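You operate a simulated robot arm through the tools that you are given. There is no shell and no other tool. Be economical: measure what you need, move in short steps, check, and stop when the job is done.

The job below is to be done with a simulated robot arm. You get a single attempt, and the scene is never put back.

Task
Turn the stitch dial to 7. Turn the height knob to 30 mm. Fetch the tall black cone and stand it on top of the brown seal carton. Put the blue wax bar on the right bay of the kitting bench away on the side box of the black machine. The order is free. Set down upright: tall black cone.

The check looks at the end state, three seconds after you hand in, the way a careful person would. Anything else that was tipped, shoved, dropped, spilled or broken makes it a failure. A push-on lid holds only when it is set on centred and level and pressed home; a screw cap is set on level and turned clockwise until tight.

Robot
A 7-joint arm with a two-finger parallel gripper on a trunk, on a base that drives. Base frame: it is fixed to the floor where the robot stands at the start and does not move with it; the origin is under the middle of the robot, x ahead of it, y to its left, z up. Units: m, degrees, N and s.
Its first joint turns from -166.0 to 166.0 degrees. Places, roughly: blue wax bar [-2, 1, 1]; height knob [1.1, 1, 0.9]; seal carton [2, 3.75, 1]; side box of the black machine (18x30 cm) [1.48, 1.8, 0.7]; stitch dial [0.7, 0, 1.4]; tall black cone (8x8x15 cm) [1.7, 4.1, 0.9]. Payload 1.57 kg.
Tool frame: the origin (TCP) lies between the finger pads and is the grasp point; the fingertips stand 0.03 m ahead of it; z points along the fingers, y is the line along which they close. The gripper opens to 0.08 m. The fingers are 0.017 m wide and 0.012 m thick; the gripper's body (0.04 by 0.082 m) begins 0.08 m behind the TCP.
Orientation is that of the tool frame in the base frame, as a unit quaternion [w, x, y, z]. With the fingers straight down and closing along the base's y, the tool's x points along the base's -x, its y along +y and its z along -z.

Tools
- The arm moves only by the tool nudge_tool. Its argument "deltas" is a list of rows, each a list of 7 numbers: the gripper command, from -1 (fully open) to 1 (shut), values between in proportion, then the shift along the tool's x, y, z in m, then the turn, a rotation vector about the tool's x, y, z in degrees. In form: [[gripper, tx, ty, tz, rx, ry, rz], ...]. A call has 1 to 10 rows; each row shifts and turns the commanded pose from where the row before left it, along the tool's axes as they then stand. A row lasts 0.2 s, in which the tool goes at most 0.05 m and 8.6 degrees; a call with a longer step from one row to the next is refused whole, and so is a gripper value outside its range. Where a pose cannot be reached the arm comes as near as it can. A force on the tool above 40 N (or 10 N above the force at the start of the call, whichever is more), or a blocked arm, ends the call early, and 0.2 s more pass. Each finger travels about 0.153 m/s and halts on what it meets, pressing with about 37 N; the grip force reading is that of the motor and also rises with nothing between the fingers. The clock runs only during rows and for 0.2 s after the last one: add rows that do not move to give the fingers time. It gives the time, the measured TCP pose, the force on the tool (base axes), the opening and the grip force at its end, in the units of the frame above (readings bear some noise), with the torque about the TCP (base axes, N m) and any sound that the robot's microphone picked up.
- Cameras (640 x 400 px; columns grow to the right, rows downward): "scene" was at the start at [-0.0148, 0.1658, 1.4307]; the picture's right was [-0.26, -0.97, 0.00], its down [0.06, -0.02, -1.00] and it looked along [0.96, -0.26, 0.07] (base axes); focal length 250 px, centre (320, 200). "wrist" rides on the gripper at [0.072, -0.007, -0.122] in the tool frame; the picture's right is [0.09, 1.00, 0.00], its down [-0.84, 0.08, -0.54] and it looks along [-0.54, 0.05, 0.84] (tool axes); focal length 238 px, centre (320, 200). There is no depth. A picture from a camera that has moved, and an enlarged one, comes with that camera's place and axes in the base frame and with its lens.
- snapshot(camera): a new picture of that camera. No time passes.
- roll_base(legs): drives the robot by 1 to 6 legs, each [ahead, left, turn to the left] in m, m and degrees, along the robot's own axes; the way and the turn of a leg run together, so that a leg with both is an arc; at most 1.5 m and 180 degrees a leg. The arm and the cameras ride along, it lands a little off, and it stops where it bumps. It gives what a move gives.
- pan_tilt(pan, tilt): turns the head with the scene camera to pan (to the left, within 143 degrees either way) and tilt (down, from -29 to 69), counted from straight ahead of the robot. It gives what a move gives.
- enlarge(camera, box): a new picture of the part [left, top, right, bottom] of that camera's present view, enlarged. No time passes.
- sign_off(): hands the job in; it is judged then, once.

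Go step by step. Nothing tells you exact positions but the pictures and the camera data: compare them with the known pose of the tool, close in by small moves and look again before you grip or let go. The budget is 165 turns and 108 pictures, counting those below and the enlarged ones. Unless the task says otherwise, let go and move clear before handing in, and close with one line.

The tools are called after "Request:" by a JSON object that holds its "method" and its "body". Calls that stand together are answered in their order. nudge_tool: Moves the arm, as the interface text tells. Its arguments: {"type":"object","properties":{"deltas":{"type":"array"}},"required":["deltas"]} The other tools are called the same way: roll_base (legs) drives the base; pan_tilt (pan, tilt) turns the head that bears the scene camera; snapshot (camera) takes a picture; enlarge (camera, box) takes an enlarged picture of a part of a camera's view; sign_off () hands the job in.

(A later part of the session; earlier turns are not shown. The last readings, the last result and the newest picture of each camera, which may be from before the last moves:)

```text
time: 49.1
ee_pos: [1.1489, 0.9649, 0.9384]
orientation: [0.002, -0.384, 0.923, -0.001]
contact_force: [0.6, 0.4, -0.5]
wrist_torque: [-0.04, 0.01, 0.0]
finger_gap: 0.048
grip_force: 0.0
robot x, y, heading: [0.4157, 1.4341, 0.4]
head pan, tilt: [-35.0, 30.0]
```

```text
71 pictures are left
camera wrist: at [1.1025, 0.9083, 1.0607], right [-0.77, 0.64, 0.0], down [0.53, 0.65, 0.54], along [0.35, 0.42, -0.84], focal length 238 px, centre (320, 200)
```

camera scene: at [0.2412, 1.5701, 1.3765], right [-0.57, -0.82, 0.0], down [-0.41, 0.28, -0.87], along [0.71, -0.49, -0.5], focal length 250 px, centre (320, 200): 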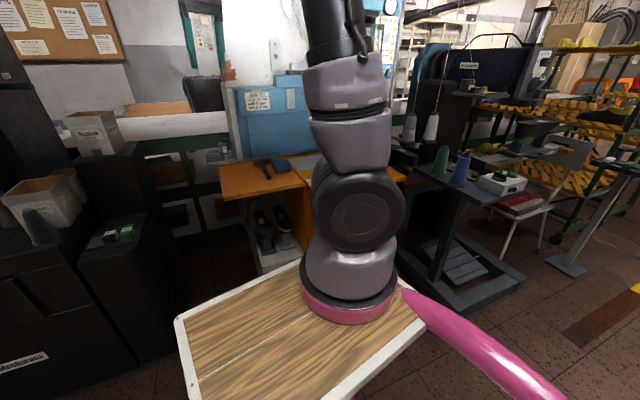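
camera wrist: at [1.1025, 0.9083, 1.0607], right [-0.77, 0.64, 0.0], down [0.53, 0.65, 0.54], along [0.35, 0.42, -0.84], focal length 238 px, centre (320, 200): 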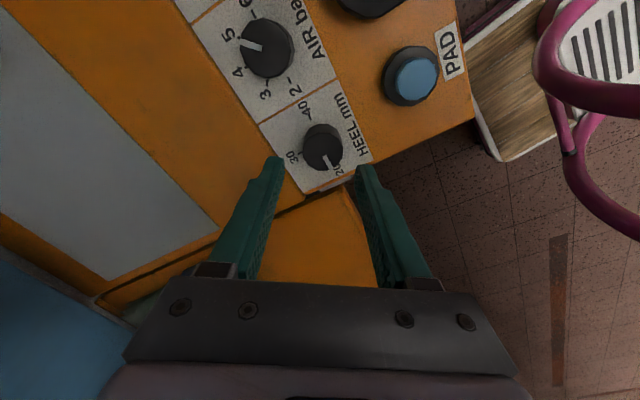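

Request:
{"method": "nudge_tool", "body": {"deltas": [[-0.2, 0, 0, 0.02, 0, 0, 0], [-0.2, 0, 0, 0.02, 0, 0, 0], [-0.2, 0, 0, 0.01, 0, 0, 0], [-0.2, 0, 0, 0, 0, 0, 0]]}}

Request:
{"method": "enlarge", "body": {"camera": "wrist", "box": [240, 110, 400, 210]}}

```text
time: 50.1
ee_pos: [1.1483, 0.9631, 0.8909]
orientation: [0.002, -0.383, 0.924, -0.002]
contact_force: [0.9, -0.4, 0.6]
wrist_torque: [-0.01, 0.03, 0.05]
finger_gap: 0.0481
grip_force: 0.2
robot x, y, heading: [0.4198, 1.4352, 0.2]
head pan, tilt: [-35.0, 30.0]
```

```text
4.00 times, centred on (320, 160) of wrist
camera zoom: at [1.1014, 0.9076, 1.0117], right [-0.77, 0.64, 0.0], down [0.53, 0.65, 0.54], along [0.35, 0.42, -0.84], focal length 953 px, centre (320, 360)
```

zoom: 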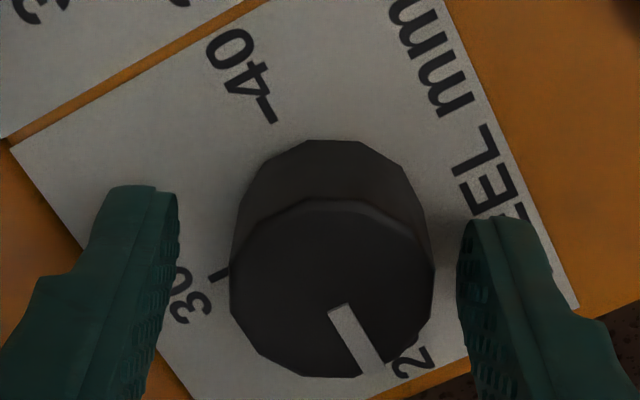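

Well centred and the tips are just above the panel. I'll close and turn 90° clockwise (positive about tool z).

Request:
{"method": "nudge_tool", "body": {"deltas": [[0.2, 0, 0.002, 0, 0, 0, 0], [1, 0, 0, 0, 0, 0, 0], [1, 0, 0, 0, 0, 0, 0], [1, 0, 0, 0, 0, 0, 7.5], [1, 0, 0, 0, 0, 0, 7.5], [1, 0, 0, 0, 0, 0, 7.5], [1, 0, 0, 0, 0, 0, 7.5], [1, 0, 0, 0, 0, 0, 7.5], [1, 0, 0, 0, 0, 0, 7.5], [1, 0, 0, 0, 0, 0, 0]]}}

Request:
{"method": "nudge_tool", "body": {"deltas": [[1, 0, 0, 0, 0, 0, 7.5], [1, 0, 0, 0, 0, 0, 7.5], [1, 0, 0, 0, 0, 0, 7.5], [1, 0, 0, 0, 0, 0, 7.5], [1, 0, 0, 0, 0, 0, 7.5], [1, 0, 0, 0, 0, 0, 7.5], [1, 0, 0, 0, 0, 0, 0]]}}

Request:
{"method": "enlarge", "body": {"camera": "wrist", "box": [220, 85, 420, 210]}}

```text
time: 52.3
ee_pos: [1.1453, 0.9659, 0.8894]
orientation: [0.001, 0.0, 1.0, 0.0]
contact_force: [-3.3, 12.9, -1.4]
wrist_torque: [0.24, 0.66, 0.06]
finger_gap: 0.0327
grip_force: 41.1
robot x, y, heading: [0.4161, 1.4352, 0.1]
head pan, tilt: [-35.0, 30.0]
```

```text
time: 53.9
ee_pos: [1.146, 0.9661, 0.8896]
orientation: [0.002, 0.383, 0.924, 0.0]
contact_force: [4.4, 27.9, -7.5]
wrist_torque: [0.38, 0.09, 0.04]
finger_gap: 0.0328
grip_force: 40.2
robot x, y, heading: [0.4161, 1.4335, 0.3]
head pan, tilt: [-35.0, 30.0]
```

```text
3.20 times, centred on (320, 148) of wrist
camera zoom: at [1.0909, 1.012, 1.0113], right [0.64, 0.77, 0.0], down [0.64, -0.54, 0.54], along [0.42, -0.35, -0.84], focal length 763 px, centre (320, 368)
```

zoom: 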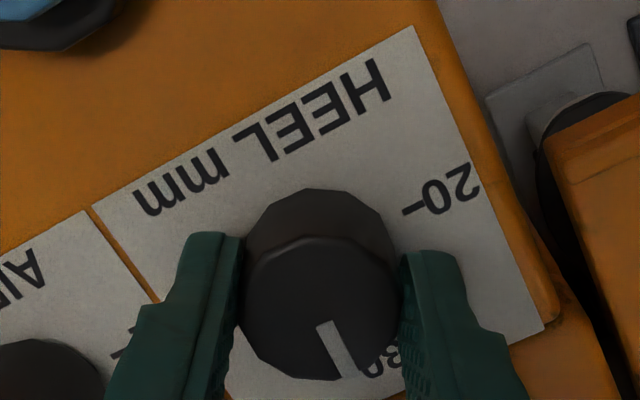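

The pointer lines up with 30. Releasing and rising to verify.

Request:
{"method": "nudge_tool", "body": {"deltas": [[0.3, 0, 0, 0, 0, 0, 0], [-0.2, 0, 0, 0, 0, 0, 0], [-0.2, 0, 0, 0, 0, 0, 0], [-0.2, 0, 0, -0.03, 0, 0, 0], [-0.2, 0, 0, -0.04, 0, 0, 0], [-0.2, 0, 0, -0.04, 0, 0, 0], [-0.2, 0, 0, 0, 0, 0, 0]]}}

Request:
{"method": "enlarge", "body": {"camera": "wrist", "box": [270, 75, 370, 160]}}

```text
time: 55.5
ee_pos: [1.146, 0.9656, 0.9977]
orientation: [0.002, 0.381, 0.924, -0.001]
contact_force: [-0.2, -0.1, 0.4]
wrist_torque: [0.02, 0.04, -0.03]
finger_gap: 0.0481
grip_force: 0.0
robot x, y, heading: [0.4135, 1.4364, 0.2]
head pan, tilt: [-35.0, 30.0]
```

```text
4.71 times, centred on (320, 118) of wrist
camera zoom: at [1.0897, 1.0107, 1.1193], right [0.64, 0.77, 0.0], down [0.65, -0.53, 0.55], along [0.42, -0.35, -0.84], focal length 1122 px, centre (320, 588)
```

zoom: 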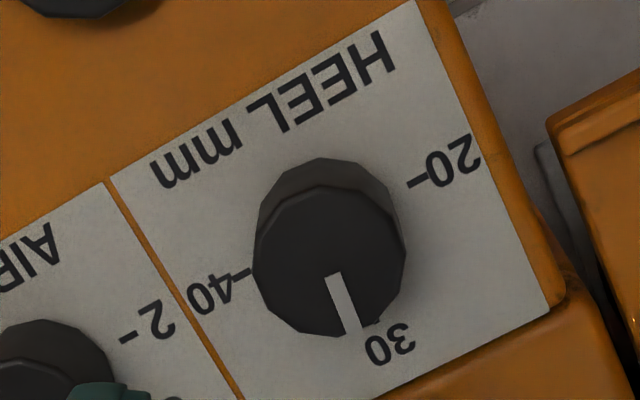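

Request:
{"method": "enlarge", "body": {"camera": "wrist", "box": [300, 95, 345, 150]}}

```text
7.27 times, centred on (322, 122) of wrist
camera zoom: at [1.0897, 1.0107, 1.1193], right [0.64, 0.77, 0.0], down [0.65, -0.53, 0.55], along [0.42, -0.35, -0.84], focal length 1734 px, centre (302, 764)
```

zoom: 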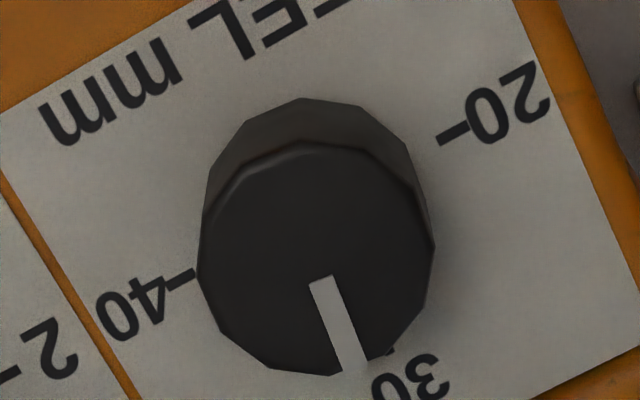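

The pointer overshot 30 by about 6°. I'll regrip and turn back 6°.

Request:
{"method": "nudge_tool", "body": {"deltas": [[-0.2, 0, 0, 0.04, 0, 0, 0], [-0.2, 0, 0, 0.04, 0, 0, 0], [-0.2, 0, 0, 0.028, 0, 0, 0], [0.2, 0, 0, 0, 0, 0, 0], [1, 0, 0, 0, 0, 0, 0], [1, 0, 0, 0, 0, 0, 0], [1, 0, 0, 0, 0, 0, -3], [1, 0, 0, 0, 0, 0, -3], [1, 0, 0, 0, 0, 0, 0]]}}

Request:
{"method": "nudge_tool", "body": {"deltas": [[0.3, 0, 0, 0, 0, 0, 0], [-0.2, 0, 0, 0, 0, 0, 0], [-0.2, 0, 0, 0, 0, 0, 0], [-0.2, 0, 0, -0.03, 0, 0, 0], [-0.2, 0, 0, -0.04, 0, 0, 0], [-0.2, 0, 0, -0.04, 0, 0, 0], [-0.2, 0, 0, 0, 0, 0, 0]]}}

Request:
{"method": "enlarge", "body": {"camera": "wrist", "box": [300, 95, 345, 150]}}

```text
time: 57.5
ee_pos: [1.1466, 0.9659, 0.8885]
orientation: [0.001, 0.333, 0.943, 0.0]
contact_force: [9.5, 4.8, -18.1]
wrist_torque: [-0.53, -0.6, 0.02]
finger_gap: 0.0329
grip_force: 41.2
robot x, y, heading: [0.4157, 1.436, -0.0]
head pan, tilt: [-35.0, 30.0]
```

```text
time: 59.1
ee_pos: [1.1443, 0.9654, 1.0005]
orientation: [0.002, 0.333, 0.943, 0.0]
contact_force: [0.3, -0.1, 0.0]
wrist_torque: [-0.01, -0.02, -0.01]
finger_gap: 0.048
grip_force: 0.0
robot x, y, heading: [0.4168, 1.4325, 0.4]
head pan, tilt: [-35.0, 30.0]
```

```text
7.27 times, centred on (322, 122) of wrist
camera zoom: at [1.0843, 1.0051, 1.1232], right [0.55, 0.83, 0.0], down [0.7, -0.46, 0.55], along [0.45, -0.3, -0.84], focal length 1734 px, centre (302, 764)
```

zoom: 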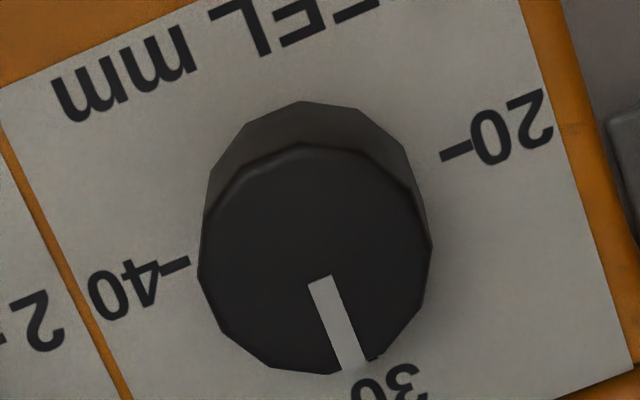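

The knob now reads 30. Next I'll raise, move away from the broom, back out and look behind for the kitting bench.

Request:
{"method": "nudge_tool", "body": {"deltas": [[-0.4, 0, 0, -0.045, 0, 0, -6], [-0.4, 0, 0, -0.045, 0, 0, -6], [-0.4, 0, 0, -0.045, 0, 0, -6], [-0.4, 0, 0, -0.045, 0, 0, -6], [-0.4, 0, 0, -0.045, 0, 0, -6], [-0.4, 0, 0, -0.045, 0, 0, -6], [-0.4, 0.02, 0.04, 0, 0, 0, -3], [-0.4, 0.02, 0.04, 0, 0, 0, 0], [-0.4, 0.02, 0.04, 0, 0, 0, 0], [-0.4, 0.02, 0.04, 0, 0, 0, 0]]}}

Request:
{"method": "roll_base", "body": {"legs": [[-0.9, 0, 0]]}}

Request:
{"method": "pan_tilt", "body": {"pan": 135, "tilt": 15}}

Request:
{"method": "snapshot", "body": {"camera": "scene"}}

```text
time: 61.3
ee_pos: [1.0648, 1.1281, 1.2733]
orientation: [0.002, -0.001, 1.0, -0.001]
contact_force: [0.4, -1.0, 0.1]
wrist_torque: [0.05, 0.05, 0.03]
finger_gap: 0.0561
grip_force: 0.1
robot x, y, heading: [0.4155, 1.4368, 0.1]
head pan, tilt: [-35.0, 30.0]
```

```text
time: 64.9
ee_pos: [0.373, 1.1116, 1.2761]
orientation: [0.004, 0.004, 1.0, -0.003]
contact_force: [0.1, 0.3, 0.9]
wrist_torque: [-0.01, -0.01, 0.01]
finger_gap: 0.0558
grip_force: 0.0
robot x, y, heading: [-0.274, 1.4258, -0.6]
head pan, tilt: [-35.0, 30.0]
stopped in leg 1: the robot was blocked; the commanded pose is now the measured one
```

```text
time: 67.5
ee_pos: [0.3724, 1.1119, 1.2767]
orientation: [0.004, 0.005, 1.0, -0.003]
contact_force: [0.3, -0.5, 0.4]
wrist_torque: [-0.01, 0.07, -0.01]
finger_gap: 0.0559
grip_force: 0.1
robot x, y, heading: [-0.2757, 1.4245, -0.8]
head pan, tilt: [135.0, 15.0]
```

```text
65 pictures are left
camera scene: at [-0.4366, 1.6816, 1.4007], right [0.71, 0.7, 0.0], down [0.18, -0.18, -0.97], along [-0.68, 0.69, -0.26], focal length 250 px, centre (320, 200)
```

scene: 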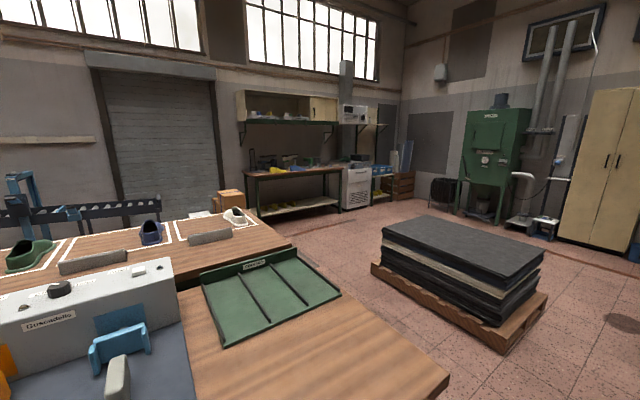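

I bumped something behind, likely the bench. I'll move forward slightly and look directly behind.

Request:
{"method": "roll_base", "body": {"legs": [[0.15, 0, 0]]}}

Request:
{"method": "pan_tilt", "body": {"pan": 143, "tilt": 40}}

Request:
{"method": "snapshot", "body": {"camera": "scene"}}

Request:
{"method": "pan_tilt", "body": {"pan": -143, "tilt": 25}}

Request:
{"method": "snapshot", "body": {"camera": "scene"}}

```text
time: 68.8
ee_pos: [0.5213, 1.1135, 1.2774]
orientation: [0.004, 0.004, 1.0, -0.003]
contact_force: [-0.6, -0.1, 1.2]
wrist_torque: [0.01, -0.01, 0.0]
finger_gap: 0.0561
grip_force: 0.1
robot x, y, heading: [-0.1247, 1.4241, -0.6]
head pan, tilt: [135.0, 15.0]
```

```text
time: 69.7
ee_pos: [0.5207, 1.1121, 1.2767]
orientation: [0.004, 0.004, 1.0, -0.003]
contact_force: [-0.1, -0.2, 0.0]
wrist_torque: [0.0, -0.02, 0.0]
finger_gap: 0.0555
grip_force: 0.1
robot x, y, heading: [-0.1251, 1.4236, -0.7]
head pan, tilt: [143.0, 40.0]
```

```text
64 pictures are left
camera scene: at [-0.2913, 1.665, 1.3612], right [0.61, 0.79, 0.0], down [0.51, -0.39, -0.77], along [-0.61, 0.47, -0.64], focal length 250 px, centre (320, 200)
```

scene: 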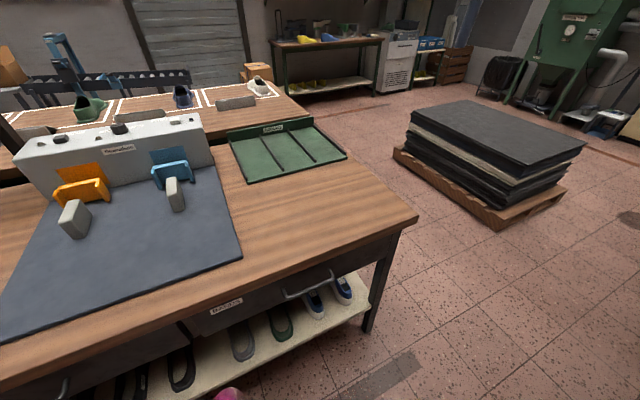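

```text
time: 73.6
ee_pos: [0.5224, 1.113, 1.2763]
orientation: [0.004, 0.004, 1.0, -0.003]
contact_force: [-0.5, -0.8, -0.6]
wrist_torque: [-0.02, -0.01, -0.03]
finger_gap: 0.0562
grip_force: 0.0
robot x, y, heading: [-0.1245, 1.4238, -0.4]
head pan, tilt: [-143.0, 25.0]
```

```text
63 pictures are left
camera scene: at [-0.2977, 1.5584, 1.3845], right [-0.6, 0.8, 0.0], down [0.34, 0.25, -0.91], along [-0.73, -0.54, -0.42], focal length 250 px, centre (320, 200)
```

scene: 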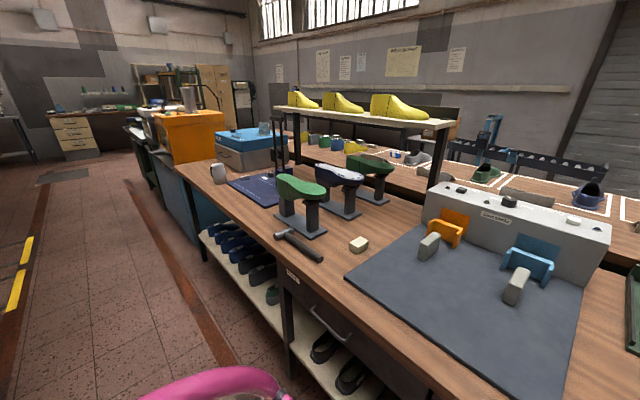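

Request:
{"method": "enlarge", "body": {"camera": "scene", "box": [290, 110, 640, 230]}}

Request:
{"method": "pan_tilt", "body": {"pan": 143, "tilt": 20}}

Request:
{"method": "enlarge", "body": {"camera": "scene", "box": [0, 120, 330, 330]}}

```text
1.83 times, centred on (465, 170) of scene
camera zoom: at [-0.2977, 1.5584, 1.3845], right [-0.6, 0.8, 0.0], down [0.34, 0.25, -0.91], along [-0.73, -0.54, -0.42], focal length 456 px, centre (55, 255)
```

zoom: 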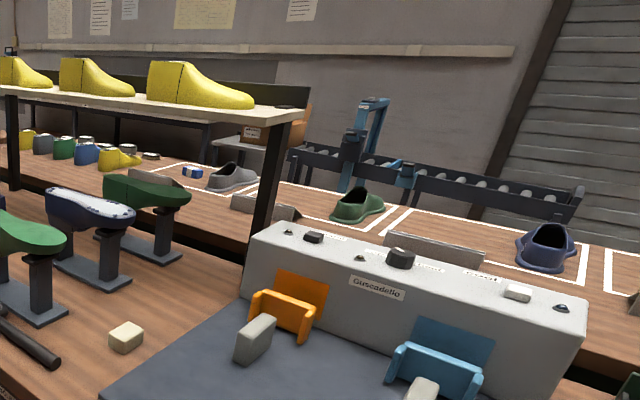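

```text
time: 77.6
ee_pos: [0.5211, 1.1136, 1.2769]
orientation: [0.004, 0.004, 1.0, -0.002]
contact_force: [0.1, -0.1, 0.6]
wrist_torque: [-0.03, -0.02, 0.02]
finger_gap: 0.056
grip_force: 0.0
robot x, y, heading: [-0.1247, 1.4255, -0.6]
head pan, tilt: [143.0, 20.0]
```

```text
1.90 times, centred on (165, 225) of scene
camera zoom: at [-0.2977, 1.6699, 1.3926], right [0.61, 0.79, 0.0], down [0.27, -0.21, -0.94], along [-0.75, 0.57, -0.34], focal length 476 px, centre (615, 152)
```

zoom: 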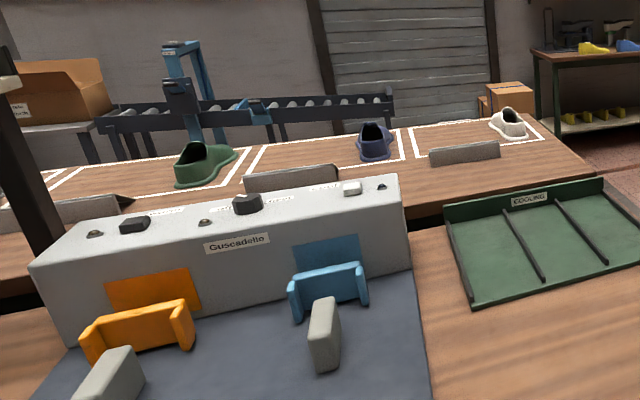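

The small blue bar with a white label sits beside the grey shoe on the far (kitting) bench at about (-1.98, 0.96). I have to go around the north end to reach it from its west side; first I'll drive north and turn to look.

Request:
{"method": "roll_base", "body": {"legs": [[0.1, 1.4, 0], [0, 0, 180]]}}

Request:
{"method": "pan_tilt", "body": {"pan": 30, "tilt": 20}}

Request:
{"method": "snapshot", "body": {"camera": "scene"}}

```text
time: 91.9
ee_pos: [-0.5895, 3.2063, 1.2765]
orientation: [-0.003, 0.999, -0.051, -0.005]
contact_force: [-0.4, 0.9, 0.2]
wrist_torque: [-0.06, 0.01, -0.02]
finger_gap: 0.0556
grip_force: 0.0
robot x, y, heading: [0.0276, 2.8293, 174.1]
head pan, tilt: [143.0, 20.0]
```

```text
time: 93.8
ee_pos: [-0.5906, 3.2048, 1.2767]
orientation: [-0.004, 0.999, -0.052, -0.004]
contact_force: [0.1, 0.5, -0.5]
wrist_torque: [0.03, 0.01, -0.01]
finger_gap: 0.0559
grip_force: 0.1
robot x, y, heading: [0.0263, 2.8317, 174.4]
head pan, tilt: [30.0, 20.0]
```

```text
60 pictures are left
camera scene: at [0.0206, 2.5969, 1.3925], right [-0.41, 0.91, 0.0], down [0.31, 0.14, -0.94], along [-0.86, -0.39, -0.34], focal length 250 px, centre (320, 200)
```

scene: 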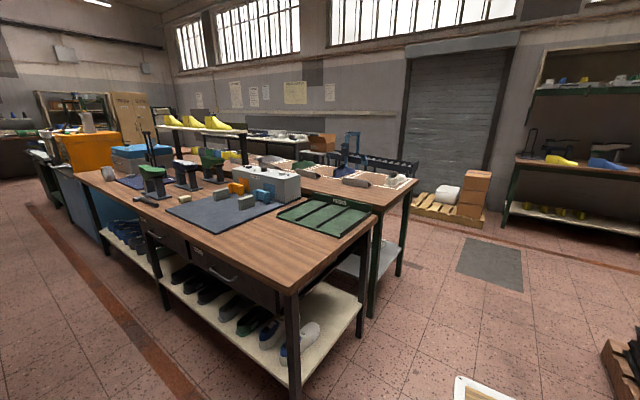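

The aisle west of the kitting bench looks reachable from the north. I'll drive west past the bench end and look south.

Request:
{"method": "roll_base", "body": {"legs": [[1.2, 0, 0], [1.1, 0, 6]]}}

Request:
{"method": "pan_tilt", "body": {"pan": 85, "tilt": 25}}

Request:
{"method": "snapshot", "body": {"camera": "scene"}}

```text
time: 105.2
ee_pos: [-2.9192, 3.3106, 1.2768]
orientation: [-0.003, 1.0, -0.003, -0.005]
contact_force: [0.2, -1.0, 0.2]
wrist_torque: [0.01, -0.02, 0.03]
finger_gap: 0.056
grip_force: 0.1
robot x, y, heading: [-2.2686, 2.9986, 179.5]
head pan, tilt: [30.0, 20.0]
```

```text
time: 106.4
ee_pos: [-2.9176, 3.3101, 1.2783]
orientation: [-0.003, 1.0, -0.003, -0.004]
contact_force: [0.3, 0.0, -0.3]
wrist_torque: [-0.02, 0.01, -0.02]
finger_gap: 0.0558
grip_force: 0.1
robot x, y, heading: [-2.274, 2.9982, 179.6]
head pan, tilt: [85.0, 25.0]
```

```text
59 pictures are left
camera scene: at [-2.1818, 2.7156, 1.3845], right [-1.0, 0.1, 0.0], down [0.04, 0.42, -0.91], along [-0.09, -0.9, -0.42], focal length 250 px, centre (320, 200)
```

scene: 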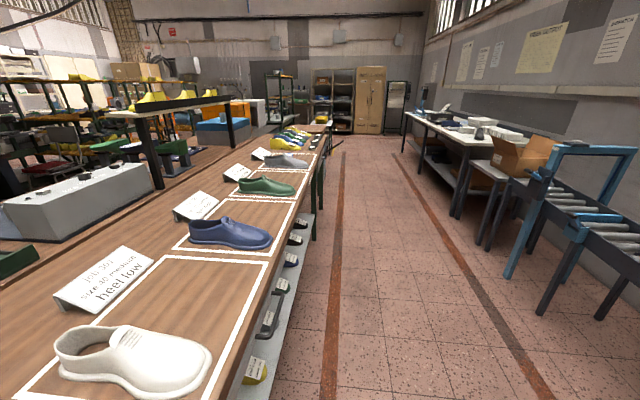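

Wide aisle, good. I'll move to x≈-2.72, turn to face east, and correct heading.

Request:
{"method": "roll_base", "body": {"legs": [[0.45, 0, 0], [0, 1.0, 0], [0, 0, 180]]}}

```text
time: 121.2
ee_pos: [-2.1033, 1.6534, 1.2759]
orientation: [0.004, 0.027, 1.0, -0.002]
contact_force: [-0.5, -0.4, 0.7]
wrist_torque: [0.0, -0.01, -0.03]
finger_gap: 0.0561
grip_force: 0.0
robot x, y, heading: [-2.7339, 1.9955, -3.1]
head pan, tilt: [85.0, 25.0]
```

Request:
{"method": "roll_base", "body": {"legs": [[0.03, -0.95, 3.1]]}}

Request:
{"method": "pan_tilt", "body": {"pan": 0, "tilt": 30}}

Request:
{"method": "snapshot", "body": {"camera": "wrist"}}

Request:
{"method": "snapshot", "body": {"camera": "scene"}}

```text
time: 126.1
ee_pos: [-2.0804, 0.7476, 1.2763]
orientation: [0.005, -0.001, 1.0, -0.003]
contact_force: [0.2, -0.8, 0.3]
wrist_torque: [-0.03, 0.0, 0.02]
finger_gap: 0.0559
grip_force: 0.1
robot x, y, heading: [-2.7298, 1.0511, 0.0]
head pan, tilt: [85.0, 25.0]
```

```text
time: 127.7
ee_pos: [-2.0814, 0.7465, 1.2767]
orientation: [0.004, 0.0, 1.0, -0.003]
contact_force: [0.7, -0.2, 0.0]
wrist_torque: [0.0, 0.04, -0.01]
finger_gap: 0.056
grip_force: 0.1
robot x, y, heading: [-2.7315, 1.055, -0.1]
head pan, tilt: [0.0, 30.0]
```

```text
58 pictures are left
camera wrist: at [-2.1535, 0.7404, 1.3979], right [-0.09, 1.0, -0.01], down [0.83, 0.08, 0.55], along [0.55, 0.05, -0.84], focal length 238 px, centre (320, 200)
```

wrist: 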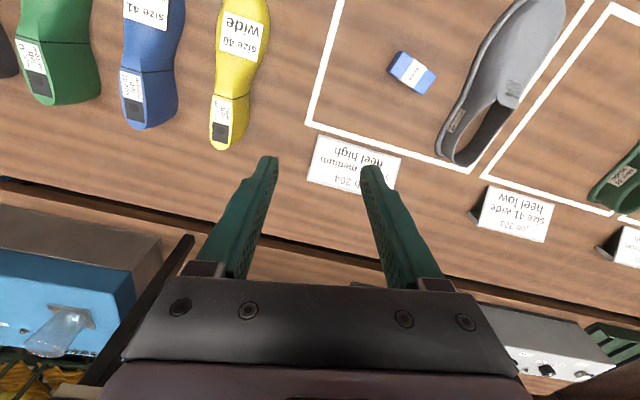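

```text
57 pictures are left
camera scene: at [-2.7399, 1.2417, 1.3765], right [0.0, -1.0, 0.0], down [-0.5, 0.0, -0.87], along [0.87, 0.0, -0.5], focal length 250 px, centre (320, 200)
```

scene: 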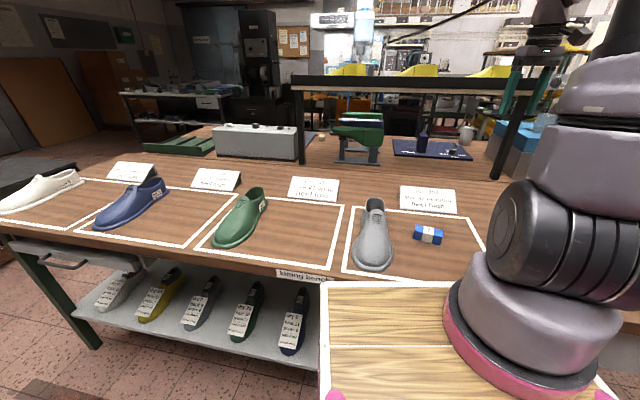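

The blue bar is at about (-2.122, 0.911, 0.90), about 8 × 3.5 cm, its long axis ~17° off y. I'll go above it and rotate the gripper to close across its width.

Request:
{"method": "nudge_tool", "body": {"deltas": [[-0.8, 0.02, 0.03, 0.02, 0, 0, 0], [-0.8, 0.021, 0.035, 0.02, 0, 0, 0], [-0.8, 0, 0.035, 0.03, 0, 0, 0], [-0.8, 0, 0.035, 0.03, 0, 0, 0], [-0.8, 0, 0.03, 0.03, 0, 0, 0], [-1, 0, 0, 0.04, 0, 0, 0], [-1, 0, 0, 0.04, 0, 0, 0], [-1, 0, 0, 0, 0, 0, -8.1], [-1, 0, 0, 0, 0, 0, -8.1], [-1, 0, 0, 0, 0, 0, -8.1]]}}

Request:
{"method": "nudge_tool", "body": {"deltas": [[-1, 0, 0, 0, 0, 0, -8.1], [-1, 0, 0, 0, 0, 0, -8.1], [-1, 0, 0, 0, 0, 0, -8.1], [-1, 0, 0, 0, 0, 0, -8.1], [-1, 0, 0, 0, 0, 0, -8.1], [-1, 0, 0, 0, 0, 0, -8.0], [-1, 0, 0, 0, 0, 0, 0]]}}

Request:
{"method": "snapshot", "body": {"camera": "wrist"}}

```text
time: 129.9
ee_pos: [-2.1193, 0.9108, 1.0649]
orientation: [0.004, -0.212, 0.977, -0.004]
contact_force: [0.2, 0.0, 0.0]
wrist_torque: [0.01, 0.0, 0.03]
finger_gap: 0.0799
grip_force: 0.1
robot x, y, heading: [-2.729, 1.0555, -0.0]
head pan, tilt: [0.0, 30.0]
```

```text
time: 131.5
ee_pos: [-2.1197, 0.9104, 1.0661]
orientation: [0.003, -0.596, 0.803, -0.005]
contact_force: [0.5, 0.2, 0.9]
wrist_torque: [-0.01, 0.01, 0.03]
finger_gap: 0.08
grip_force: 0.1
robot x, y, heading: [-2.7303, 1.0545, 0.2]
head pan, tilt: [0.0, 30.0]
```

```text
56 pictures are left
camera wrist: at [-2.1359, 0.841, 1.188], right [-0.98, 0.2, -0.01], down [0.17, 0.83, 0.54], along [0.12, 0.53, -0.84], focal length 238 px, centre (320, 200)
```

wrist: 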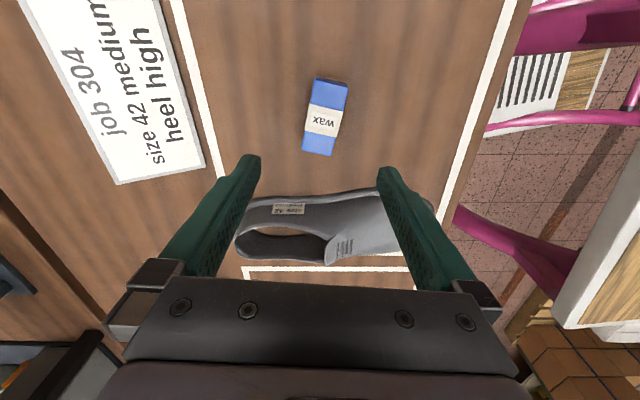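

Request:
{"method": "nudge_tool", "body": {"deltas": [[-0.6, 0, 0.005, 0.04, 0, 0, 0], [-0.6, 0, 0, 0.04, 0, 0, 0], [-0.6, 0, 0, 0.04, 0, 0, 0], [-0.6, 0, 0, 0.02, 0, 0, 0], [-0.6, 0, 0, 0, 0, 0, 0]]}}

Request:
{"method": "snapshot", "body": {"camera": "wrist"}}

```text
time: 132.7
ee_pos: [-2.1241, 0.9118, 0.9245]
orientation: [0.002, -0.594, 0.804, -0.005]
contact_force: [0.5, -0.3, 0.0]
wrist_torque: [0.04, 0.01, 0.01]
finger_gap: 0.0638
grip_force: 0.1
robot x, y, heading: [-2.7332, 1.0488, -0.0]
head pan, tilt: [0.0, 30.0]
```

```text
55 pictures are left
camera wrist: at [-2.1397, 0.8397, 1.046], right [-0.98, 0.21, -0.01], down [0.17, 0.82, 0.54], along [0.12, 0.53, -0.84], focal length 238 px, centre (320, 200)
```

wrist: 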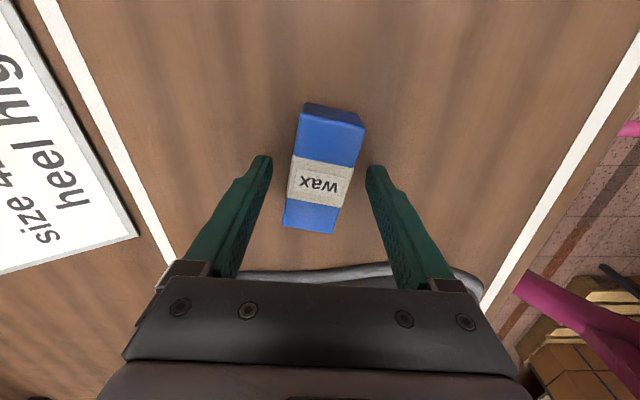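

Request:
{"method": "nudge_tool", "body": {"deltas": [[-0.6, 0, 0.001, 0.01, 0, 0, 0], [-0.6, 0, 0, 0.008, 0, 0, 0], [-0.2, 0, 0, 0, 0, 0, 0], [0.3, 0, 0, 0, 0, 0, 0], [0.8, 0, 0, 0, 0, 0, 0], [0.8, 0, 0, 0, 0, 0, 0]]}}

Request:
{"method": "snapshot", "body": {"camera": "wrist"}}

```text
time: 133.3
ee_pos: [-2.1259, 0.9115, 0.9096]
orientation: [0.002, -0.594, 0.805, -0.006]
contact_force: [-14.2, 4.4, 25.7]
wrist_torque: [0.54, 1.36, 0.1]
finger_gap: 0.0611
grip_force: 8.0
robot x, y, heading: [-2.7321, 1.0527, 0.0]
head pan, tilt: [0.0, 30.0]
stopped in row 3: the force on the tool passed its limit at 57 N (the readings are from after the stop); the commanded pose is now the measured one
```

```text
54 pictures are left
camera wrist: at [-2.1411, 0.8409, 1.0326], right [-0.98, 0.2, -0.01], down [0.17, 0.83, 0.54], along [0.12, 0.53, -0.84], focal length 238 px, centre (320, 200)
```

wrist: 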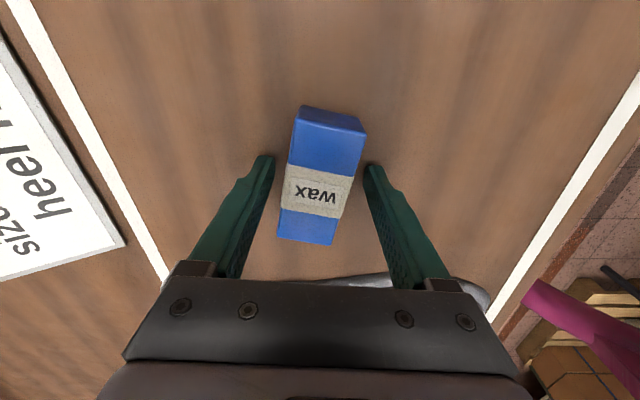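

The tips met the table at z≈0.88. I'll raise 3 mm and close.

Request:
{"method": "nudge_tool", "body": {"deltas": [[-0.5, 0, 0, -0.003, 0, 0, 0], [-0.3, 0, 0, 0, 0, 0, 0], [0, 0, 0, 0, 0, 0, 0], [0.4, 0, 0, 0, 0, 0, 0], [0.8, 0, 0, 0, 0, 0, 0], [0.8, 0, 0, 0, 0, 0, 0], [0.8, 0, 0, 0, 0, 0, 0]]}}

```text
time: 134.9
ee_pos: [-2.1224, 0.9106, 0.9122]
orientation: [0.003, -0.594, 0.804, -0.006]
contact_force: [0.8, -0.3, 1.6]
wrist_torque: [0.02, 0.04, -0.03]
finger_gap: 0.0372
grip_force: 36.9
robot x, y, heading: [-2.7287, 1.0524, 0.0]
head pan, tilt: [0.0, 30.0]
```

Gripped at 37 mm. Lifting and rotating back.

Request:
{"method": "nudge_tool", "body": {"deltas": [[0.8, 0, 0, -0.03, 0, 0, 0], [0.8, 0, 0, -0.04, 0, 0, 0], [0.8, 0, 0, -0.045, 0, 0, 0], [0.8, 0, 0, -0.045, 0, 0, 0], [0.8, 0, 0, -0.045, 0, 0, 0], [0.8, 0, 0, -0.045, 0, 0, 0], [0.8, 0, 0, -0.045, 0, 0, 0], [0.8, 0, 0, -0.045, 0, 0, 0], [0.8, 0, 0, 0, 0, 0, 0]]}}

Request:
{"method": "snapshot", "body": {"camera": "wrist"}}

```text
time: 136.9
ee_pos: [-2.1276, 0.9153, 1.2498]
orientation: [0.003, -0.594, 0.804, -0.007]
contact_force: [-0.2, -0.2, 0.3]
wrist_torque: [0.0, 0.05, 0.0]
finger_gap: 0.0079
grip_force: 0.1
robot x, y, heading: [-2.7293, 1.0544, 0.3]
head pan, tilt: [0.0, 30.0]
```

```text
53 pictures are left
camera wrist: at [-2.1443, 0.845, 1.3721], right [-0.98, 0.2, -0.01], down [0.17, 0.83, 0.54], along [0.12, 0.53, -0.84], focal length 238 px, centre (320, 200)
```

wrist: 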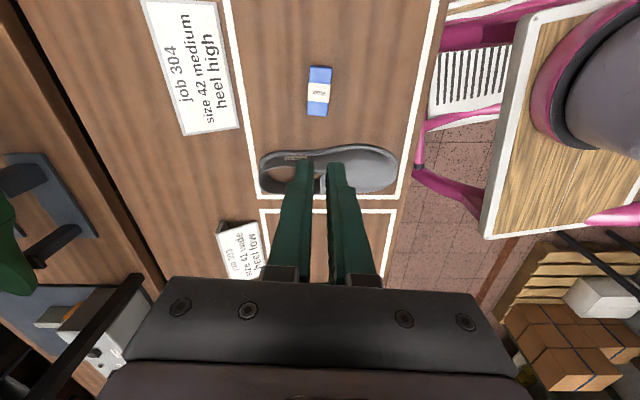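

The bar slipped and stayed in place, now nicely aligned with the fingers. I'll go down again, get lower, and grip at full closure with a slow lift.

Request:
{"method": "nudge_tool", "body": {"deltas": [[-0.6, 0, 0, 0.045, 0, 0, 0], [-0.6, 0, -0.003, 0.045, 0, 0, 0], [-0.6, 0.004, 0, 0.045, 0, 0, 0], [-0.6, 0, 0, 0.045, 0, 0, 0], [-0.6, 0, 0, 0.045, 0, 0, 0], [-0.6, 0, 0, 0.045, 0, 0, 0], [-0.6, 0, 0, 0.045, 0, 0, 0], [-0.6, 0, 0, 0.008, 0, 0, 0], [-0.6, 0, 0, 0, 0, 0, 0]]}}

Request:
{"method": "enlarge", "body": {"camera": "wrist", "box": [240, 90, 400, 270]}}

```text
time: 138.9
ee_pos: [-2.1212, 0.9078, 0.9322]
orientation: [0.003, -0.594, 0.805, -0.007]
contact_force: [0.8, -0.5, 0.3]
wrist_torque: [-0.01, 0.01, 0.0]
finger_gap: 0.064
grip_force: 0.0
robot x, y, heading: [-2.7321, 1.0524, 0.2]
head pan, tilt: [0.0, 30.0]
```

```text
2.22 times, centred on (320, 180) of wrist
camera zoom: at [-2.1371, 0.8369, 1.0527], right [-0.98, 0.2, -0.01], down [0.16, 0.83, 0.54], along [0.12, 0.53, -0.84], focal length 530 px, centre (320, 244)
```

zoom: 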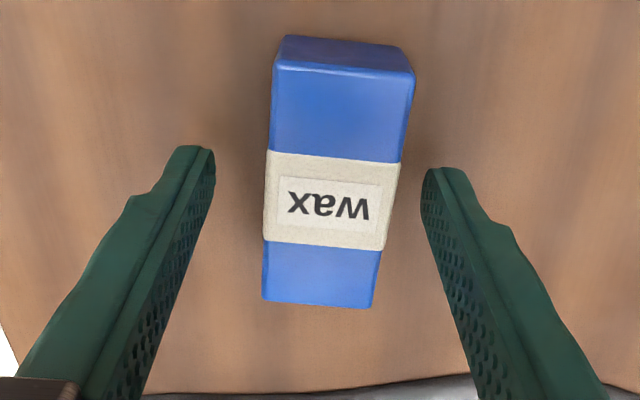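

Request:
{"method": "nudge_tool", "body": {"deltas": [[-0.6, 0, 0.002, 0.012, 0, 0, 0], [-0.6, 0, 0, 0.009, 0, 0, 0], [-0.6, 0, 0, 0, 0, 0, 0], [0, 0, 0, 0, 0, 0, 0], [1, 0, 0, 0, 0, 0, 0], [1, 0, 0, 0, 0, 0, 0], [1, 0, 0, 0, 0, 0, 0], [1, 0, 0, 0, 0, 0, 0]]}}

Request:
{"method": "enlarge", "body": {"camera": "wrist", "box": [240, 90, 400, 270]}}

Request:
{"method": "nudge_tool", "body": {"deltas": [[1, 0, 0, -0.005, 0, 0, 0], [1, 0, 0, -0.005, 0, 0, 0], [1, 0, 0, -0.01, 0, 0, 0], [1, 0, 0, -0.01, 0, 0, 0], [1, 0, 0, 0, 0, 0, 0]]}}

```text
time: 139.8
ee_pos: [-2.1273, 0.9092, 0.9106]
orientation: [0.001, -0.593, 0.805, -0.004]
contact_force: [-14.3, 4.7, 22.6]
wrist_torque: [0.54, 1.21, 0.08]
finger_gap: 0.0541
grip_force: 8.3
robot x, y, heading: [-2.7303, 1.056, 0.1]
head pan, tilt: [0.0, 30.0]
stopped in row 4: the force on the tool passed its limit at 45 N (the readings are from after the stop); the commanded pose is now the measured one
```

```text
2.22 times, centred on (320, 180) of wrist
camera zoom: at [-2.1423, 0.8386, 1.0325], right [-0.98, 0.21, -0.01], down [0.17, 0.83, 0.54], along [0.12, 0.53, -0.84], focal length 530 px, centre (320, 244)
```

zoom: 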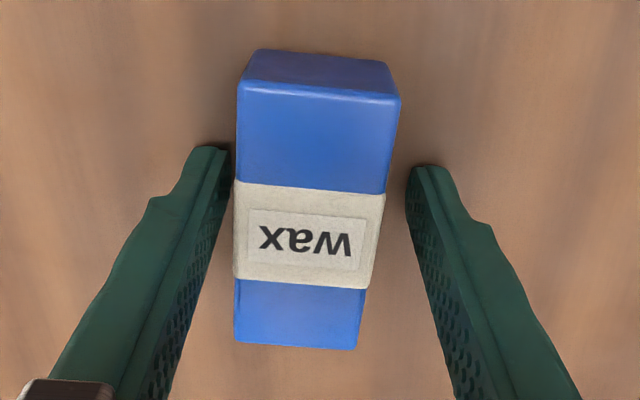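

```text
time: 141.0
ee_pos: [-2.125, 0.9082, 0.9395]
orientation: [0.001, -0.594, 0.804, -0.004]
contact_force: [0.1, 0.0, -0.8]
wrist_torque: [0.0, 0.0, 0.0]
finger_gap: 0.0374
grip_force: 37.1
robot x, y, heading: [-2.7282, 1.0533, 0.5]
head pan, tilt: [0.0, 30.0]
```

Request:
{"method": "snapshot", "body": {"camera": "wrist"}}

```text
50 pictures are left
camera wrist: at [-2.1404, 0.8383, 1.0616], right [-0.98, 0.21, -0.01], down [0.17, 0.83, 0.54], along [0.12, 0.53, -0.84], focal length 238 px, centre (320, 200)
```

wrist: 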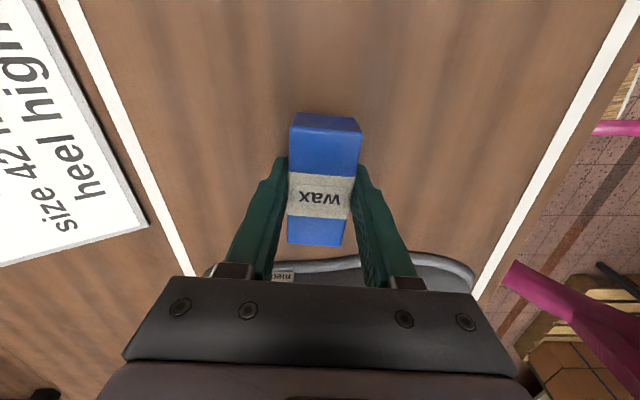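

The bar is up this time. Lifting on gently, keeping full closure.

Request:
{"method": "nudge_tool", "body": {"deltas": [[1, 0, 0, -0.015, 0, 0, 0], [1, 0, 0, -0.02, 0, 0, 0], [1, 0, 0, -0.02, 0, 0, 0], [1, 0, 0, -0.02, 0, 0, 0], [1, 0, 0, -0.02, 0, 0, 0], [1, 0, 0, -0.02, 0, 0, 0], [1, 0, 0, -0.02, 0, 0, 0], [1, 0, 0, -0.02, 0, 0, 0], [1, 0, 0, -0.02, 0, 0, 0], [1, 0, 0, 0, 0, 0, 0]]}}

Request:
{"method": "snapshot", "body": {"camera": "wrist"}}

```text
time: 143.2
ee_pos: [-2.1258, 0.9124, 1.1138]
orientation: [0.002, -0.594, 0.805, -0.004]
contact_force: [1.2, 1.0, -1.3]
wrist_torque: [-0.01, 0.01, 0.0]
finger_gap: 0.0372
grip_force: 37.0
robot x, y, heading: [-2.7311, 1.0514, -0.0]
head pan, tilt: [0.0, 30.0]
```

```text
49 pictures are left
camera wrist: at [-2.1423, 0.8404, 1.2363], right [-0.98, 0.21, -0.01], down [0.17, 0.83, 0.54], along [0.12, 0.53, -0.84], focal length 238 px, centre (320, 200)
```

wrist: 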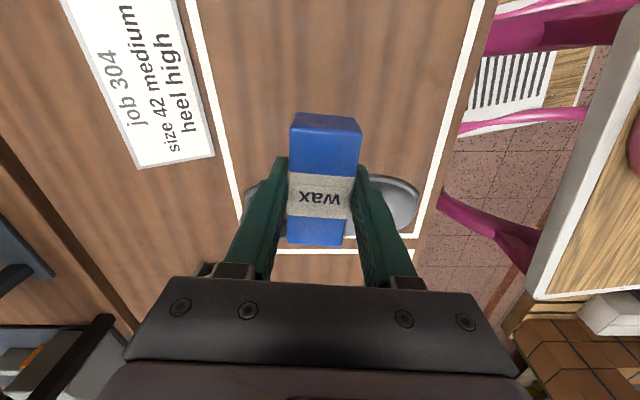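

The bar is held firmly. I'll drive back north, then east along y≈3.

Request:
{"method": "roll_base", "body": {"legs": [[-0.05, 1.0, 0], [0, 0.95, 0]]}}

```text
time: 153.1
ee_pos: [-2.1914, 2.9012, 1.1144]
orientation: [0.002, -0.603, 0.798, -0.005]
contact_force: [0.5, -0.1, -0.7]
wrist_torque: [-0.01, 0.01, -0.05]
finger_gap: 0.0373
grip_force: 37.0
robot x, y, heading: [-2.7987, 3.0324, 1.1]
head pan, tilt: [0.0, 30.0]
```

Request:
{"method": "roll_base", "body": {"legs": [[1.5, 0, -1.1], [1.5, -0.05, 0], [0.35, 0, 0]]}}

Request:
{"method": "pan_tilt", "body": {"pan": -25, "tilt": 25}}

Request:
{"method": "snapshot", "body": {"camera": "scene"}}

```text
refused: leg 2 is longer than a leg can be; nothing moved
```

```text
time: 154.0
ee_pos: [-2.1917, 2.9011, 1.1148]
orientation: [0.001, -0.602, 0.799, -0.006]
contact_force: [1.2, -0.3, -0.8]
wrist_torque: [0.04, -0.04, 0.0]
finger_gap: 0.0374
grip_force: 37.0
robot x, y, heading: [-2.7966, 3.0273, 1.3]
head pan, tilt: [-25.0, 25.0]
```

```text
48 pictures are left
camera scene: at [-2.8179, 3.1808, 1.3844], right [-0.4, -0.92, 0.0], down [-0.39, 0.17, -0.91], along [0.83, -0.36, -0.42], focal length 250 px, centre (320, 200)
```

scene: 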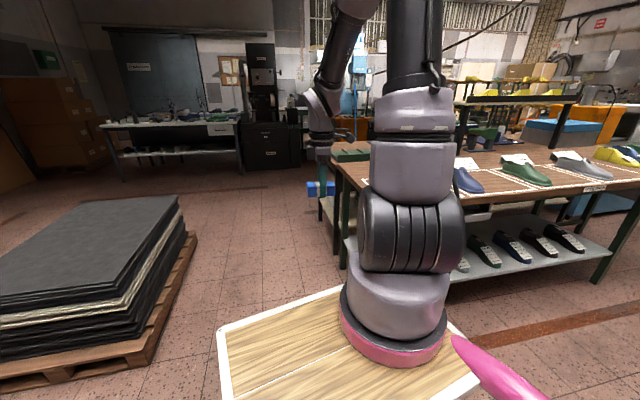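

Request:
{"method": "roll_base", "body": {"legs": [[1.48, -0.06, -1.3], [1.48, -0.04, 0], [0.4, 0, 0]]}}

Request:
{"method": "pan_tilt", "body": {"pan": -15, "tilt": 25}}

Request:
{"method": "snapshot", "body": {"camera": "scene"}}

```text
time: 170.3
ee_pos: [1.132, 2.6352, 1.1148]
orientation: [0.002, -0.56, 0.829, -0.005]
contact_force: [0.3, 0.1, -0.2]
wrist_torque: [-0.03, 0.0, 0.01]
finger_gap: 0.0373
grip_force: 37.3
robot x, y, heading: [0.5407, 2.8289, -4.8]
head pan, tilt: [-25.0, 25.0]
```

```text
time: 171.0
ee_pos: [1.1317, 2.6353, 1.113]
orientation: [0.002, -0.56, 0.829, -0.006]
contact_force: [-0.6, 0.1, -0.2]
wrist_torque: [-0.02, 0.0, 0.01]
finger_gap: 0.0372
grip_force: 36.7
robot x, y, heading: [0.5412, 2.8283, -4.5]
head pan, tilt: [-15.0, 25.0]
```

```text
47 pictures are left
camera scene: at [0.5449, 2.9919, 1.3845], right [-0.34, -0.94, 0.0], down [-0.4, 0.14, -0.91], along [0.85, -0.31, -0.42], focal length 250 px, centre (320, 200)
```

scene: 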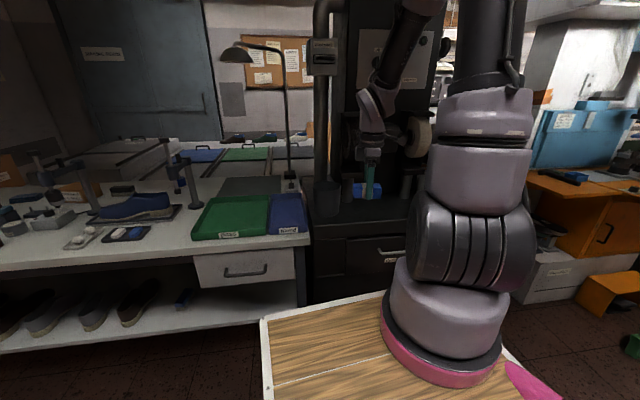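

Request:
{"method": "roll_base", "body": {"legs": [[0.0, -0.95, 4.5]]}}

Request:
{"method": "pan_tilt", "body": {"pan": 5, "tilt": 25}}

Request:
{"method": "snapshot", "body": {"camera": "scene"}}

Request:
{"method": "snapshot", "body": {"camera": "wrist"}}

```text
time: 175.9
ee_pos: [1.1185, 1.7657, 1.1138]
orientation: [0.002, -0.601, 0.799, -0.005]
contact_force: [-0.1, -0.3, -1.4]
wrist_torque: [-0.02, -0.01, -0.01]
finger_gap: 0.0375
grip_force: 37.2
robot x, y, heading: [0.5149, 1.8938, 1.1]
head pan, tilt: [-15.0, 25.0]
```

```text
time: 176.7
ee_pos: [1.119, 1.7653, 1.1131]
orientation: [0.002, -0.601, 0.799, -0.005]
contact_force: [-0.9, 0.3, -1.2]
wrist_torque: [-0.02, 0.02, 0.0]
finger_gap: 0.0372
grip_force: 37.4
robot x, y, heading: [0.5174, 1.8964, 1.3]
head pan, tilt: [5.0, 25.0]
```

```text
46 pictures are left
camera scene: at [0.5015, 2.0919, 1.3845], right [0.11, -0.99, 0.0], down [-0.42, -0.05, -0.91], along [0.9, 0.1, -0.42], focal length 250 px, centre (320, 200)
```

scene: 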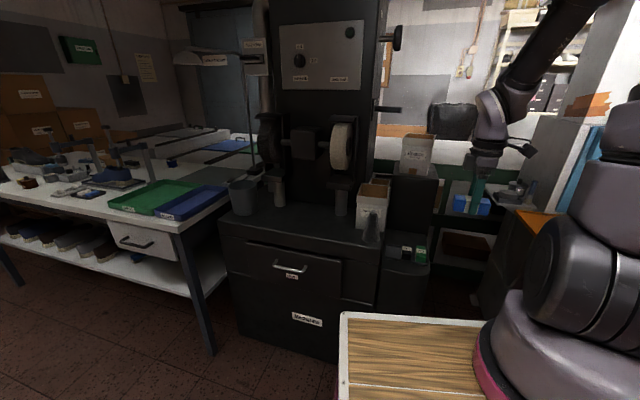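

```text
45 pictures are left
camera wrist: at [1.1058, 1.6948, 1.2361], right [-0.98, 0.19, -0.01], down [0.15, 0.83, 0.54], along [0.11, 0.53, -0.84], focal length 238 px, centre (320, 200)
```

wrist: 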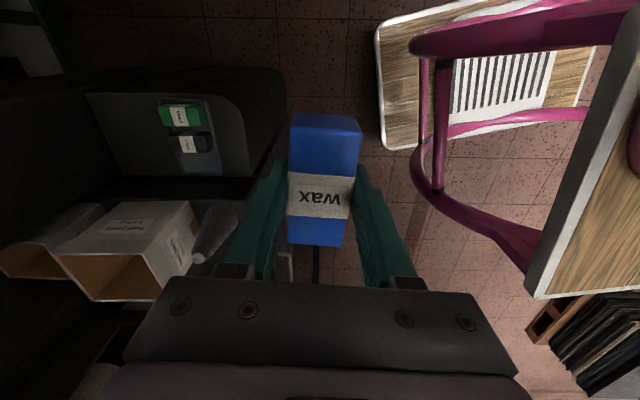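

Request:
{"method": "enlarge", "body": {"camera": "wrist", "box": [80, 70, 290, 200]}}

Request:
{"method": "enlarge", "body": {"camera": "scene", "box": [360, 200, 480, 320]}}

```text
3.05 times, centred on (185, 135) of wrist
camera zoom: at [1.1058, 1.6948, 1.2361], right [-0.98, 0.19, -0.01], down [0.15, 0.83, 0.54], along [0.11, 0.53, -0.84], focal length 726 px, centre (731, 398)
```

zoom: 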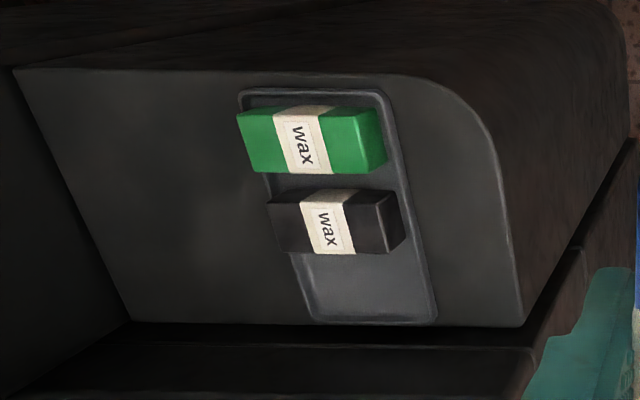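

```text
3.33 times, centred on (420, 260) of scene
camera zoom: at [0.5015, 2.0919, 1.3845], right [0.11, -0.99, 0.0], down [-0.42, -0.05, -0.91], along [0.9, 0.1, -0.42], focal length 832 px, centre (-13, 0)
```

zoom: 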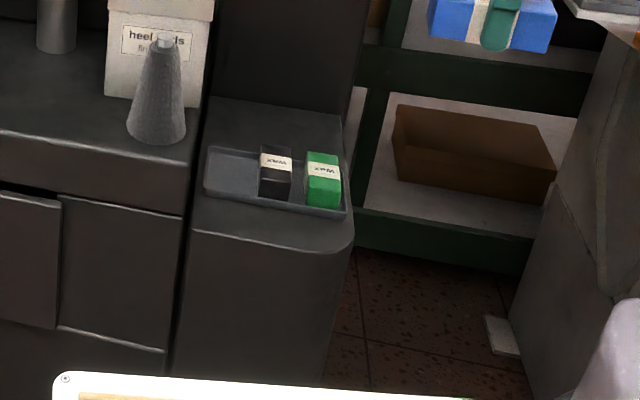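

The tray on the side box holds the green and black bars but the free slot is too tight for the fingers, so I'll lay the blue bar on the clear flat top behind the tray, about (1.55, 1.80). I'll shift the base to come in from the southwest.

Request:
{"method": "roll_base", "body": {"legs": [[0.15, -0.28, -1.3]]}}

Request:
{"method": "snapshot", "body": {"camera": "wrist"}}

```text
time: 178.9
ee_pos: [1.2685, 1.4692, 1.1138]
orientation: [0.001, -0.591, 0.807, -0.005]
contact_force: [0.3, 0.3, -1.4]
wrist_torque: [0.02, 0.01, -0.02]
finger_gap: 0.0374
grip_force: 37.2
robot x, y, heading: [0.669, 1.6185, -0.2]
head pan, tilt: [5.0, 25.0]
```

```text
42 pictures are left
camera wrist: at [1.2518, 1.3984, 1.2361], right [-0.98, 0.21, -0.01], down [0.17, 0.82, 0.54], along [0.12, 0.52, -0.84], focal length 238 px, centre (320, 200)
```

wrist: 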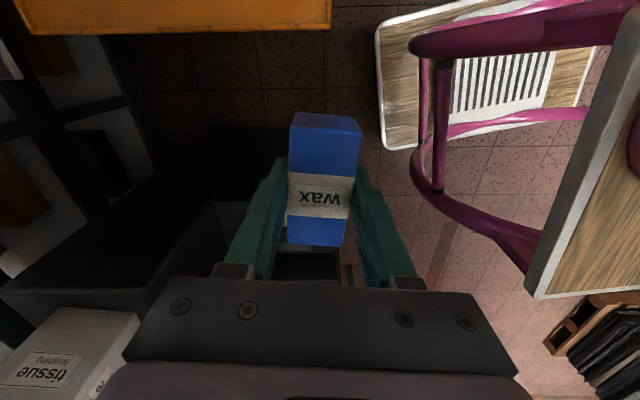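

Request:
{"method": "nudge_tool", "body": {"deltas": [[1, -0.039, -0.0087, 0, 0, 0, 0], [1, -0.039, -0.0087, 0, 0, 0, 0], [1, -0.039, -0.0087, 0, 0, 0, 0], [1, -0.039, -0.0087, 0, 0, 0, 0], [1, -0.039, -0.0087, 0, 0, 0, 0], [1, -0.039, -0.0087, 0, 0, 0, 0], [1, -0.039, -0.0087, 0, 0, 0, 0], [1, -0.039, -0.0087, 0, 0, 0, 0], [1, -0.039, -0.0087, 0, 0, 0, 0], [1, 0, 0, 0, 0, 0, 0]]}}

Request:
{"method": "snapshot", "body": {"camera": "wrist"}}

Request:
{"method": "snapshot", "body": {"camera": "scene"}}

```text
time: 181.1
ee_pos: [1.4483, 1.7811, 1.1151]
orientation: [0.001, -0.59, 0.807, -0.004]
contact_force: [-0.5, 0.6, -1.2]
wrist_torque: [0.0, -0.04, -0.02]
finger_gap: 0.0371
grip_force: 37.1
robot x, y, heading: [0.6668, 1.6134, -0.4]
head pan, tilt: [5.0, 25.0]
```

```text
41 pictures are left
camera wrist: at [1.4325, 1.7111, 1.2371], right [-0.98, 0.21, -0.01], down [0.18, 0.82, 0.54], along [0.12, 0.52, -0.84], focal length 238 px, centre (320, 200)
```

wrist: 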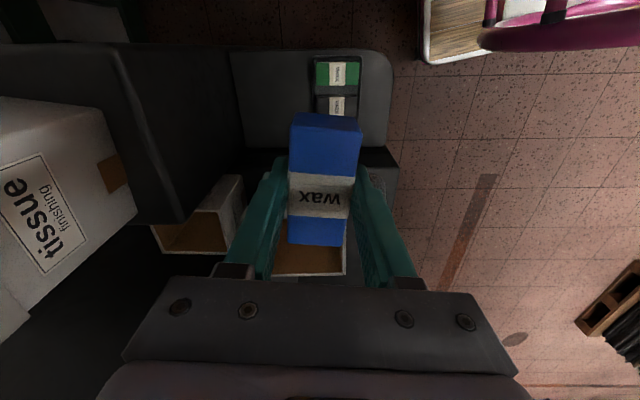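

```text
40 pictures are left
camera scene: at [0.659, 1.8127, 1.3845], right [0.08, -1.0, 0.0], down [-0.42, -0.03, -0.91], along [0.9, 0.07, -0.42], focal length 250 px, centre (320, 200)
```

scene: 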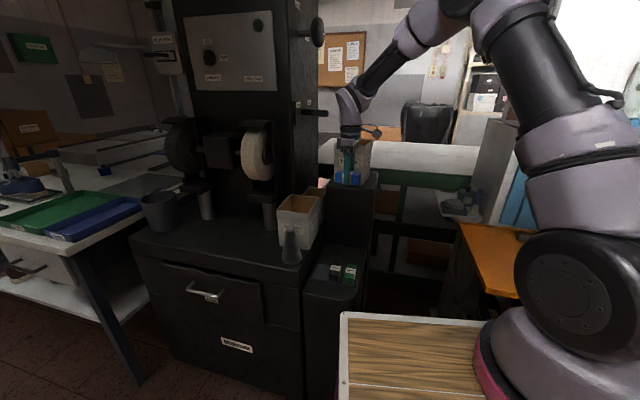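

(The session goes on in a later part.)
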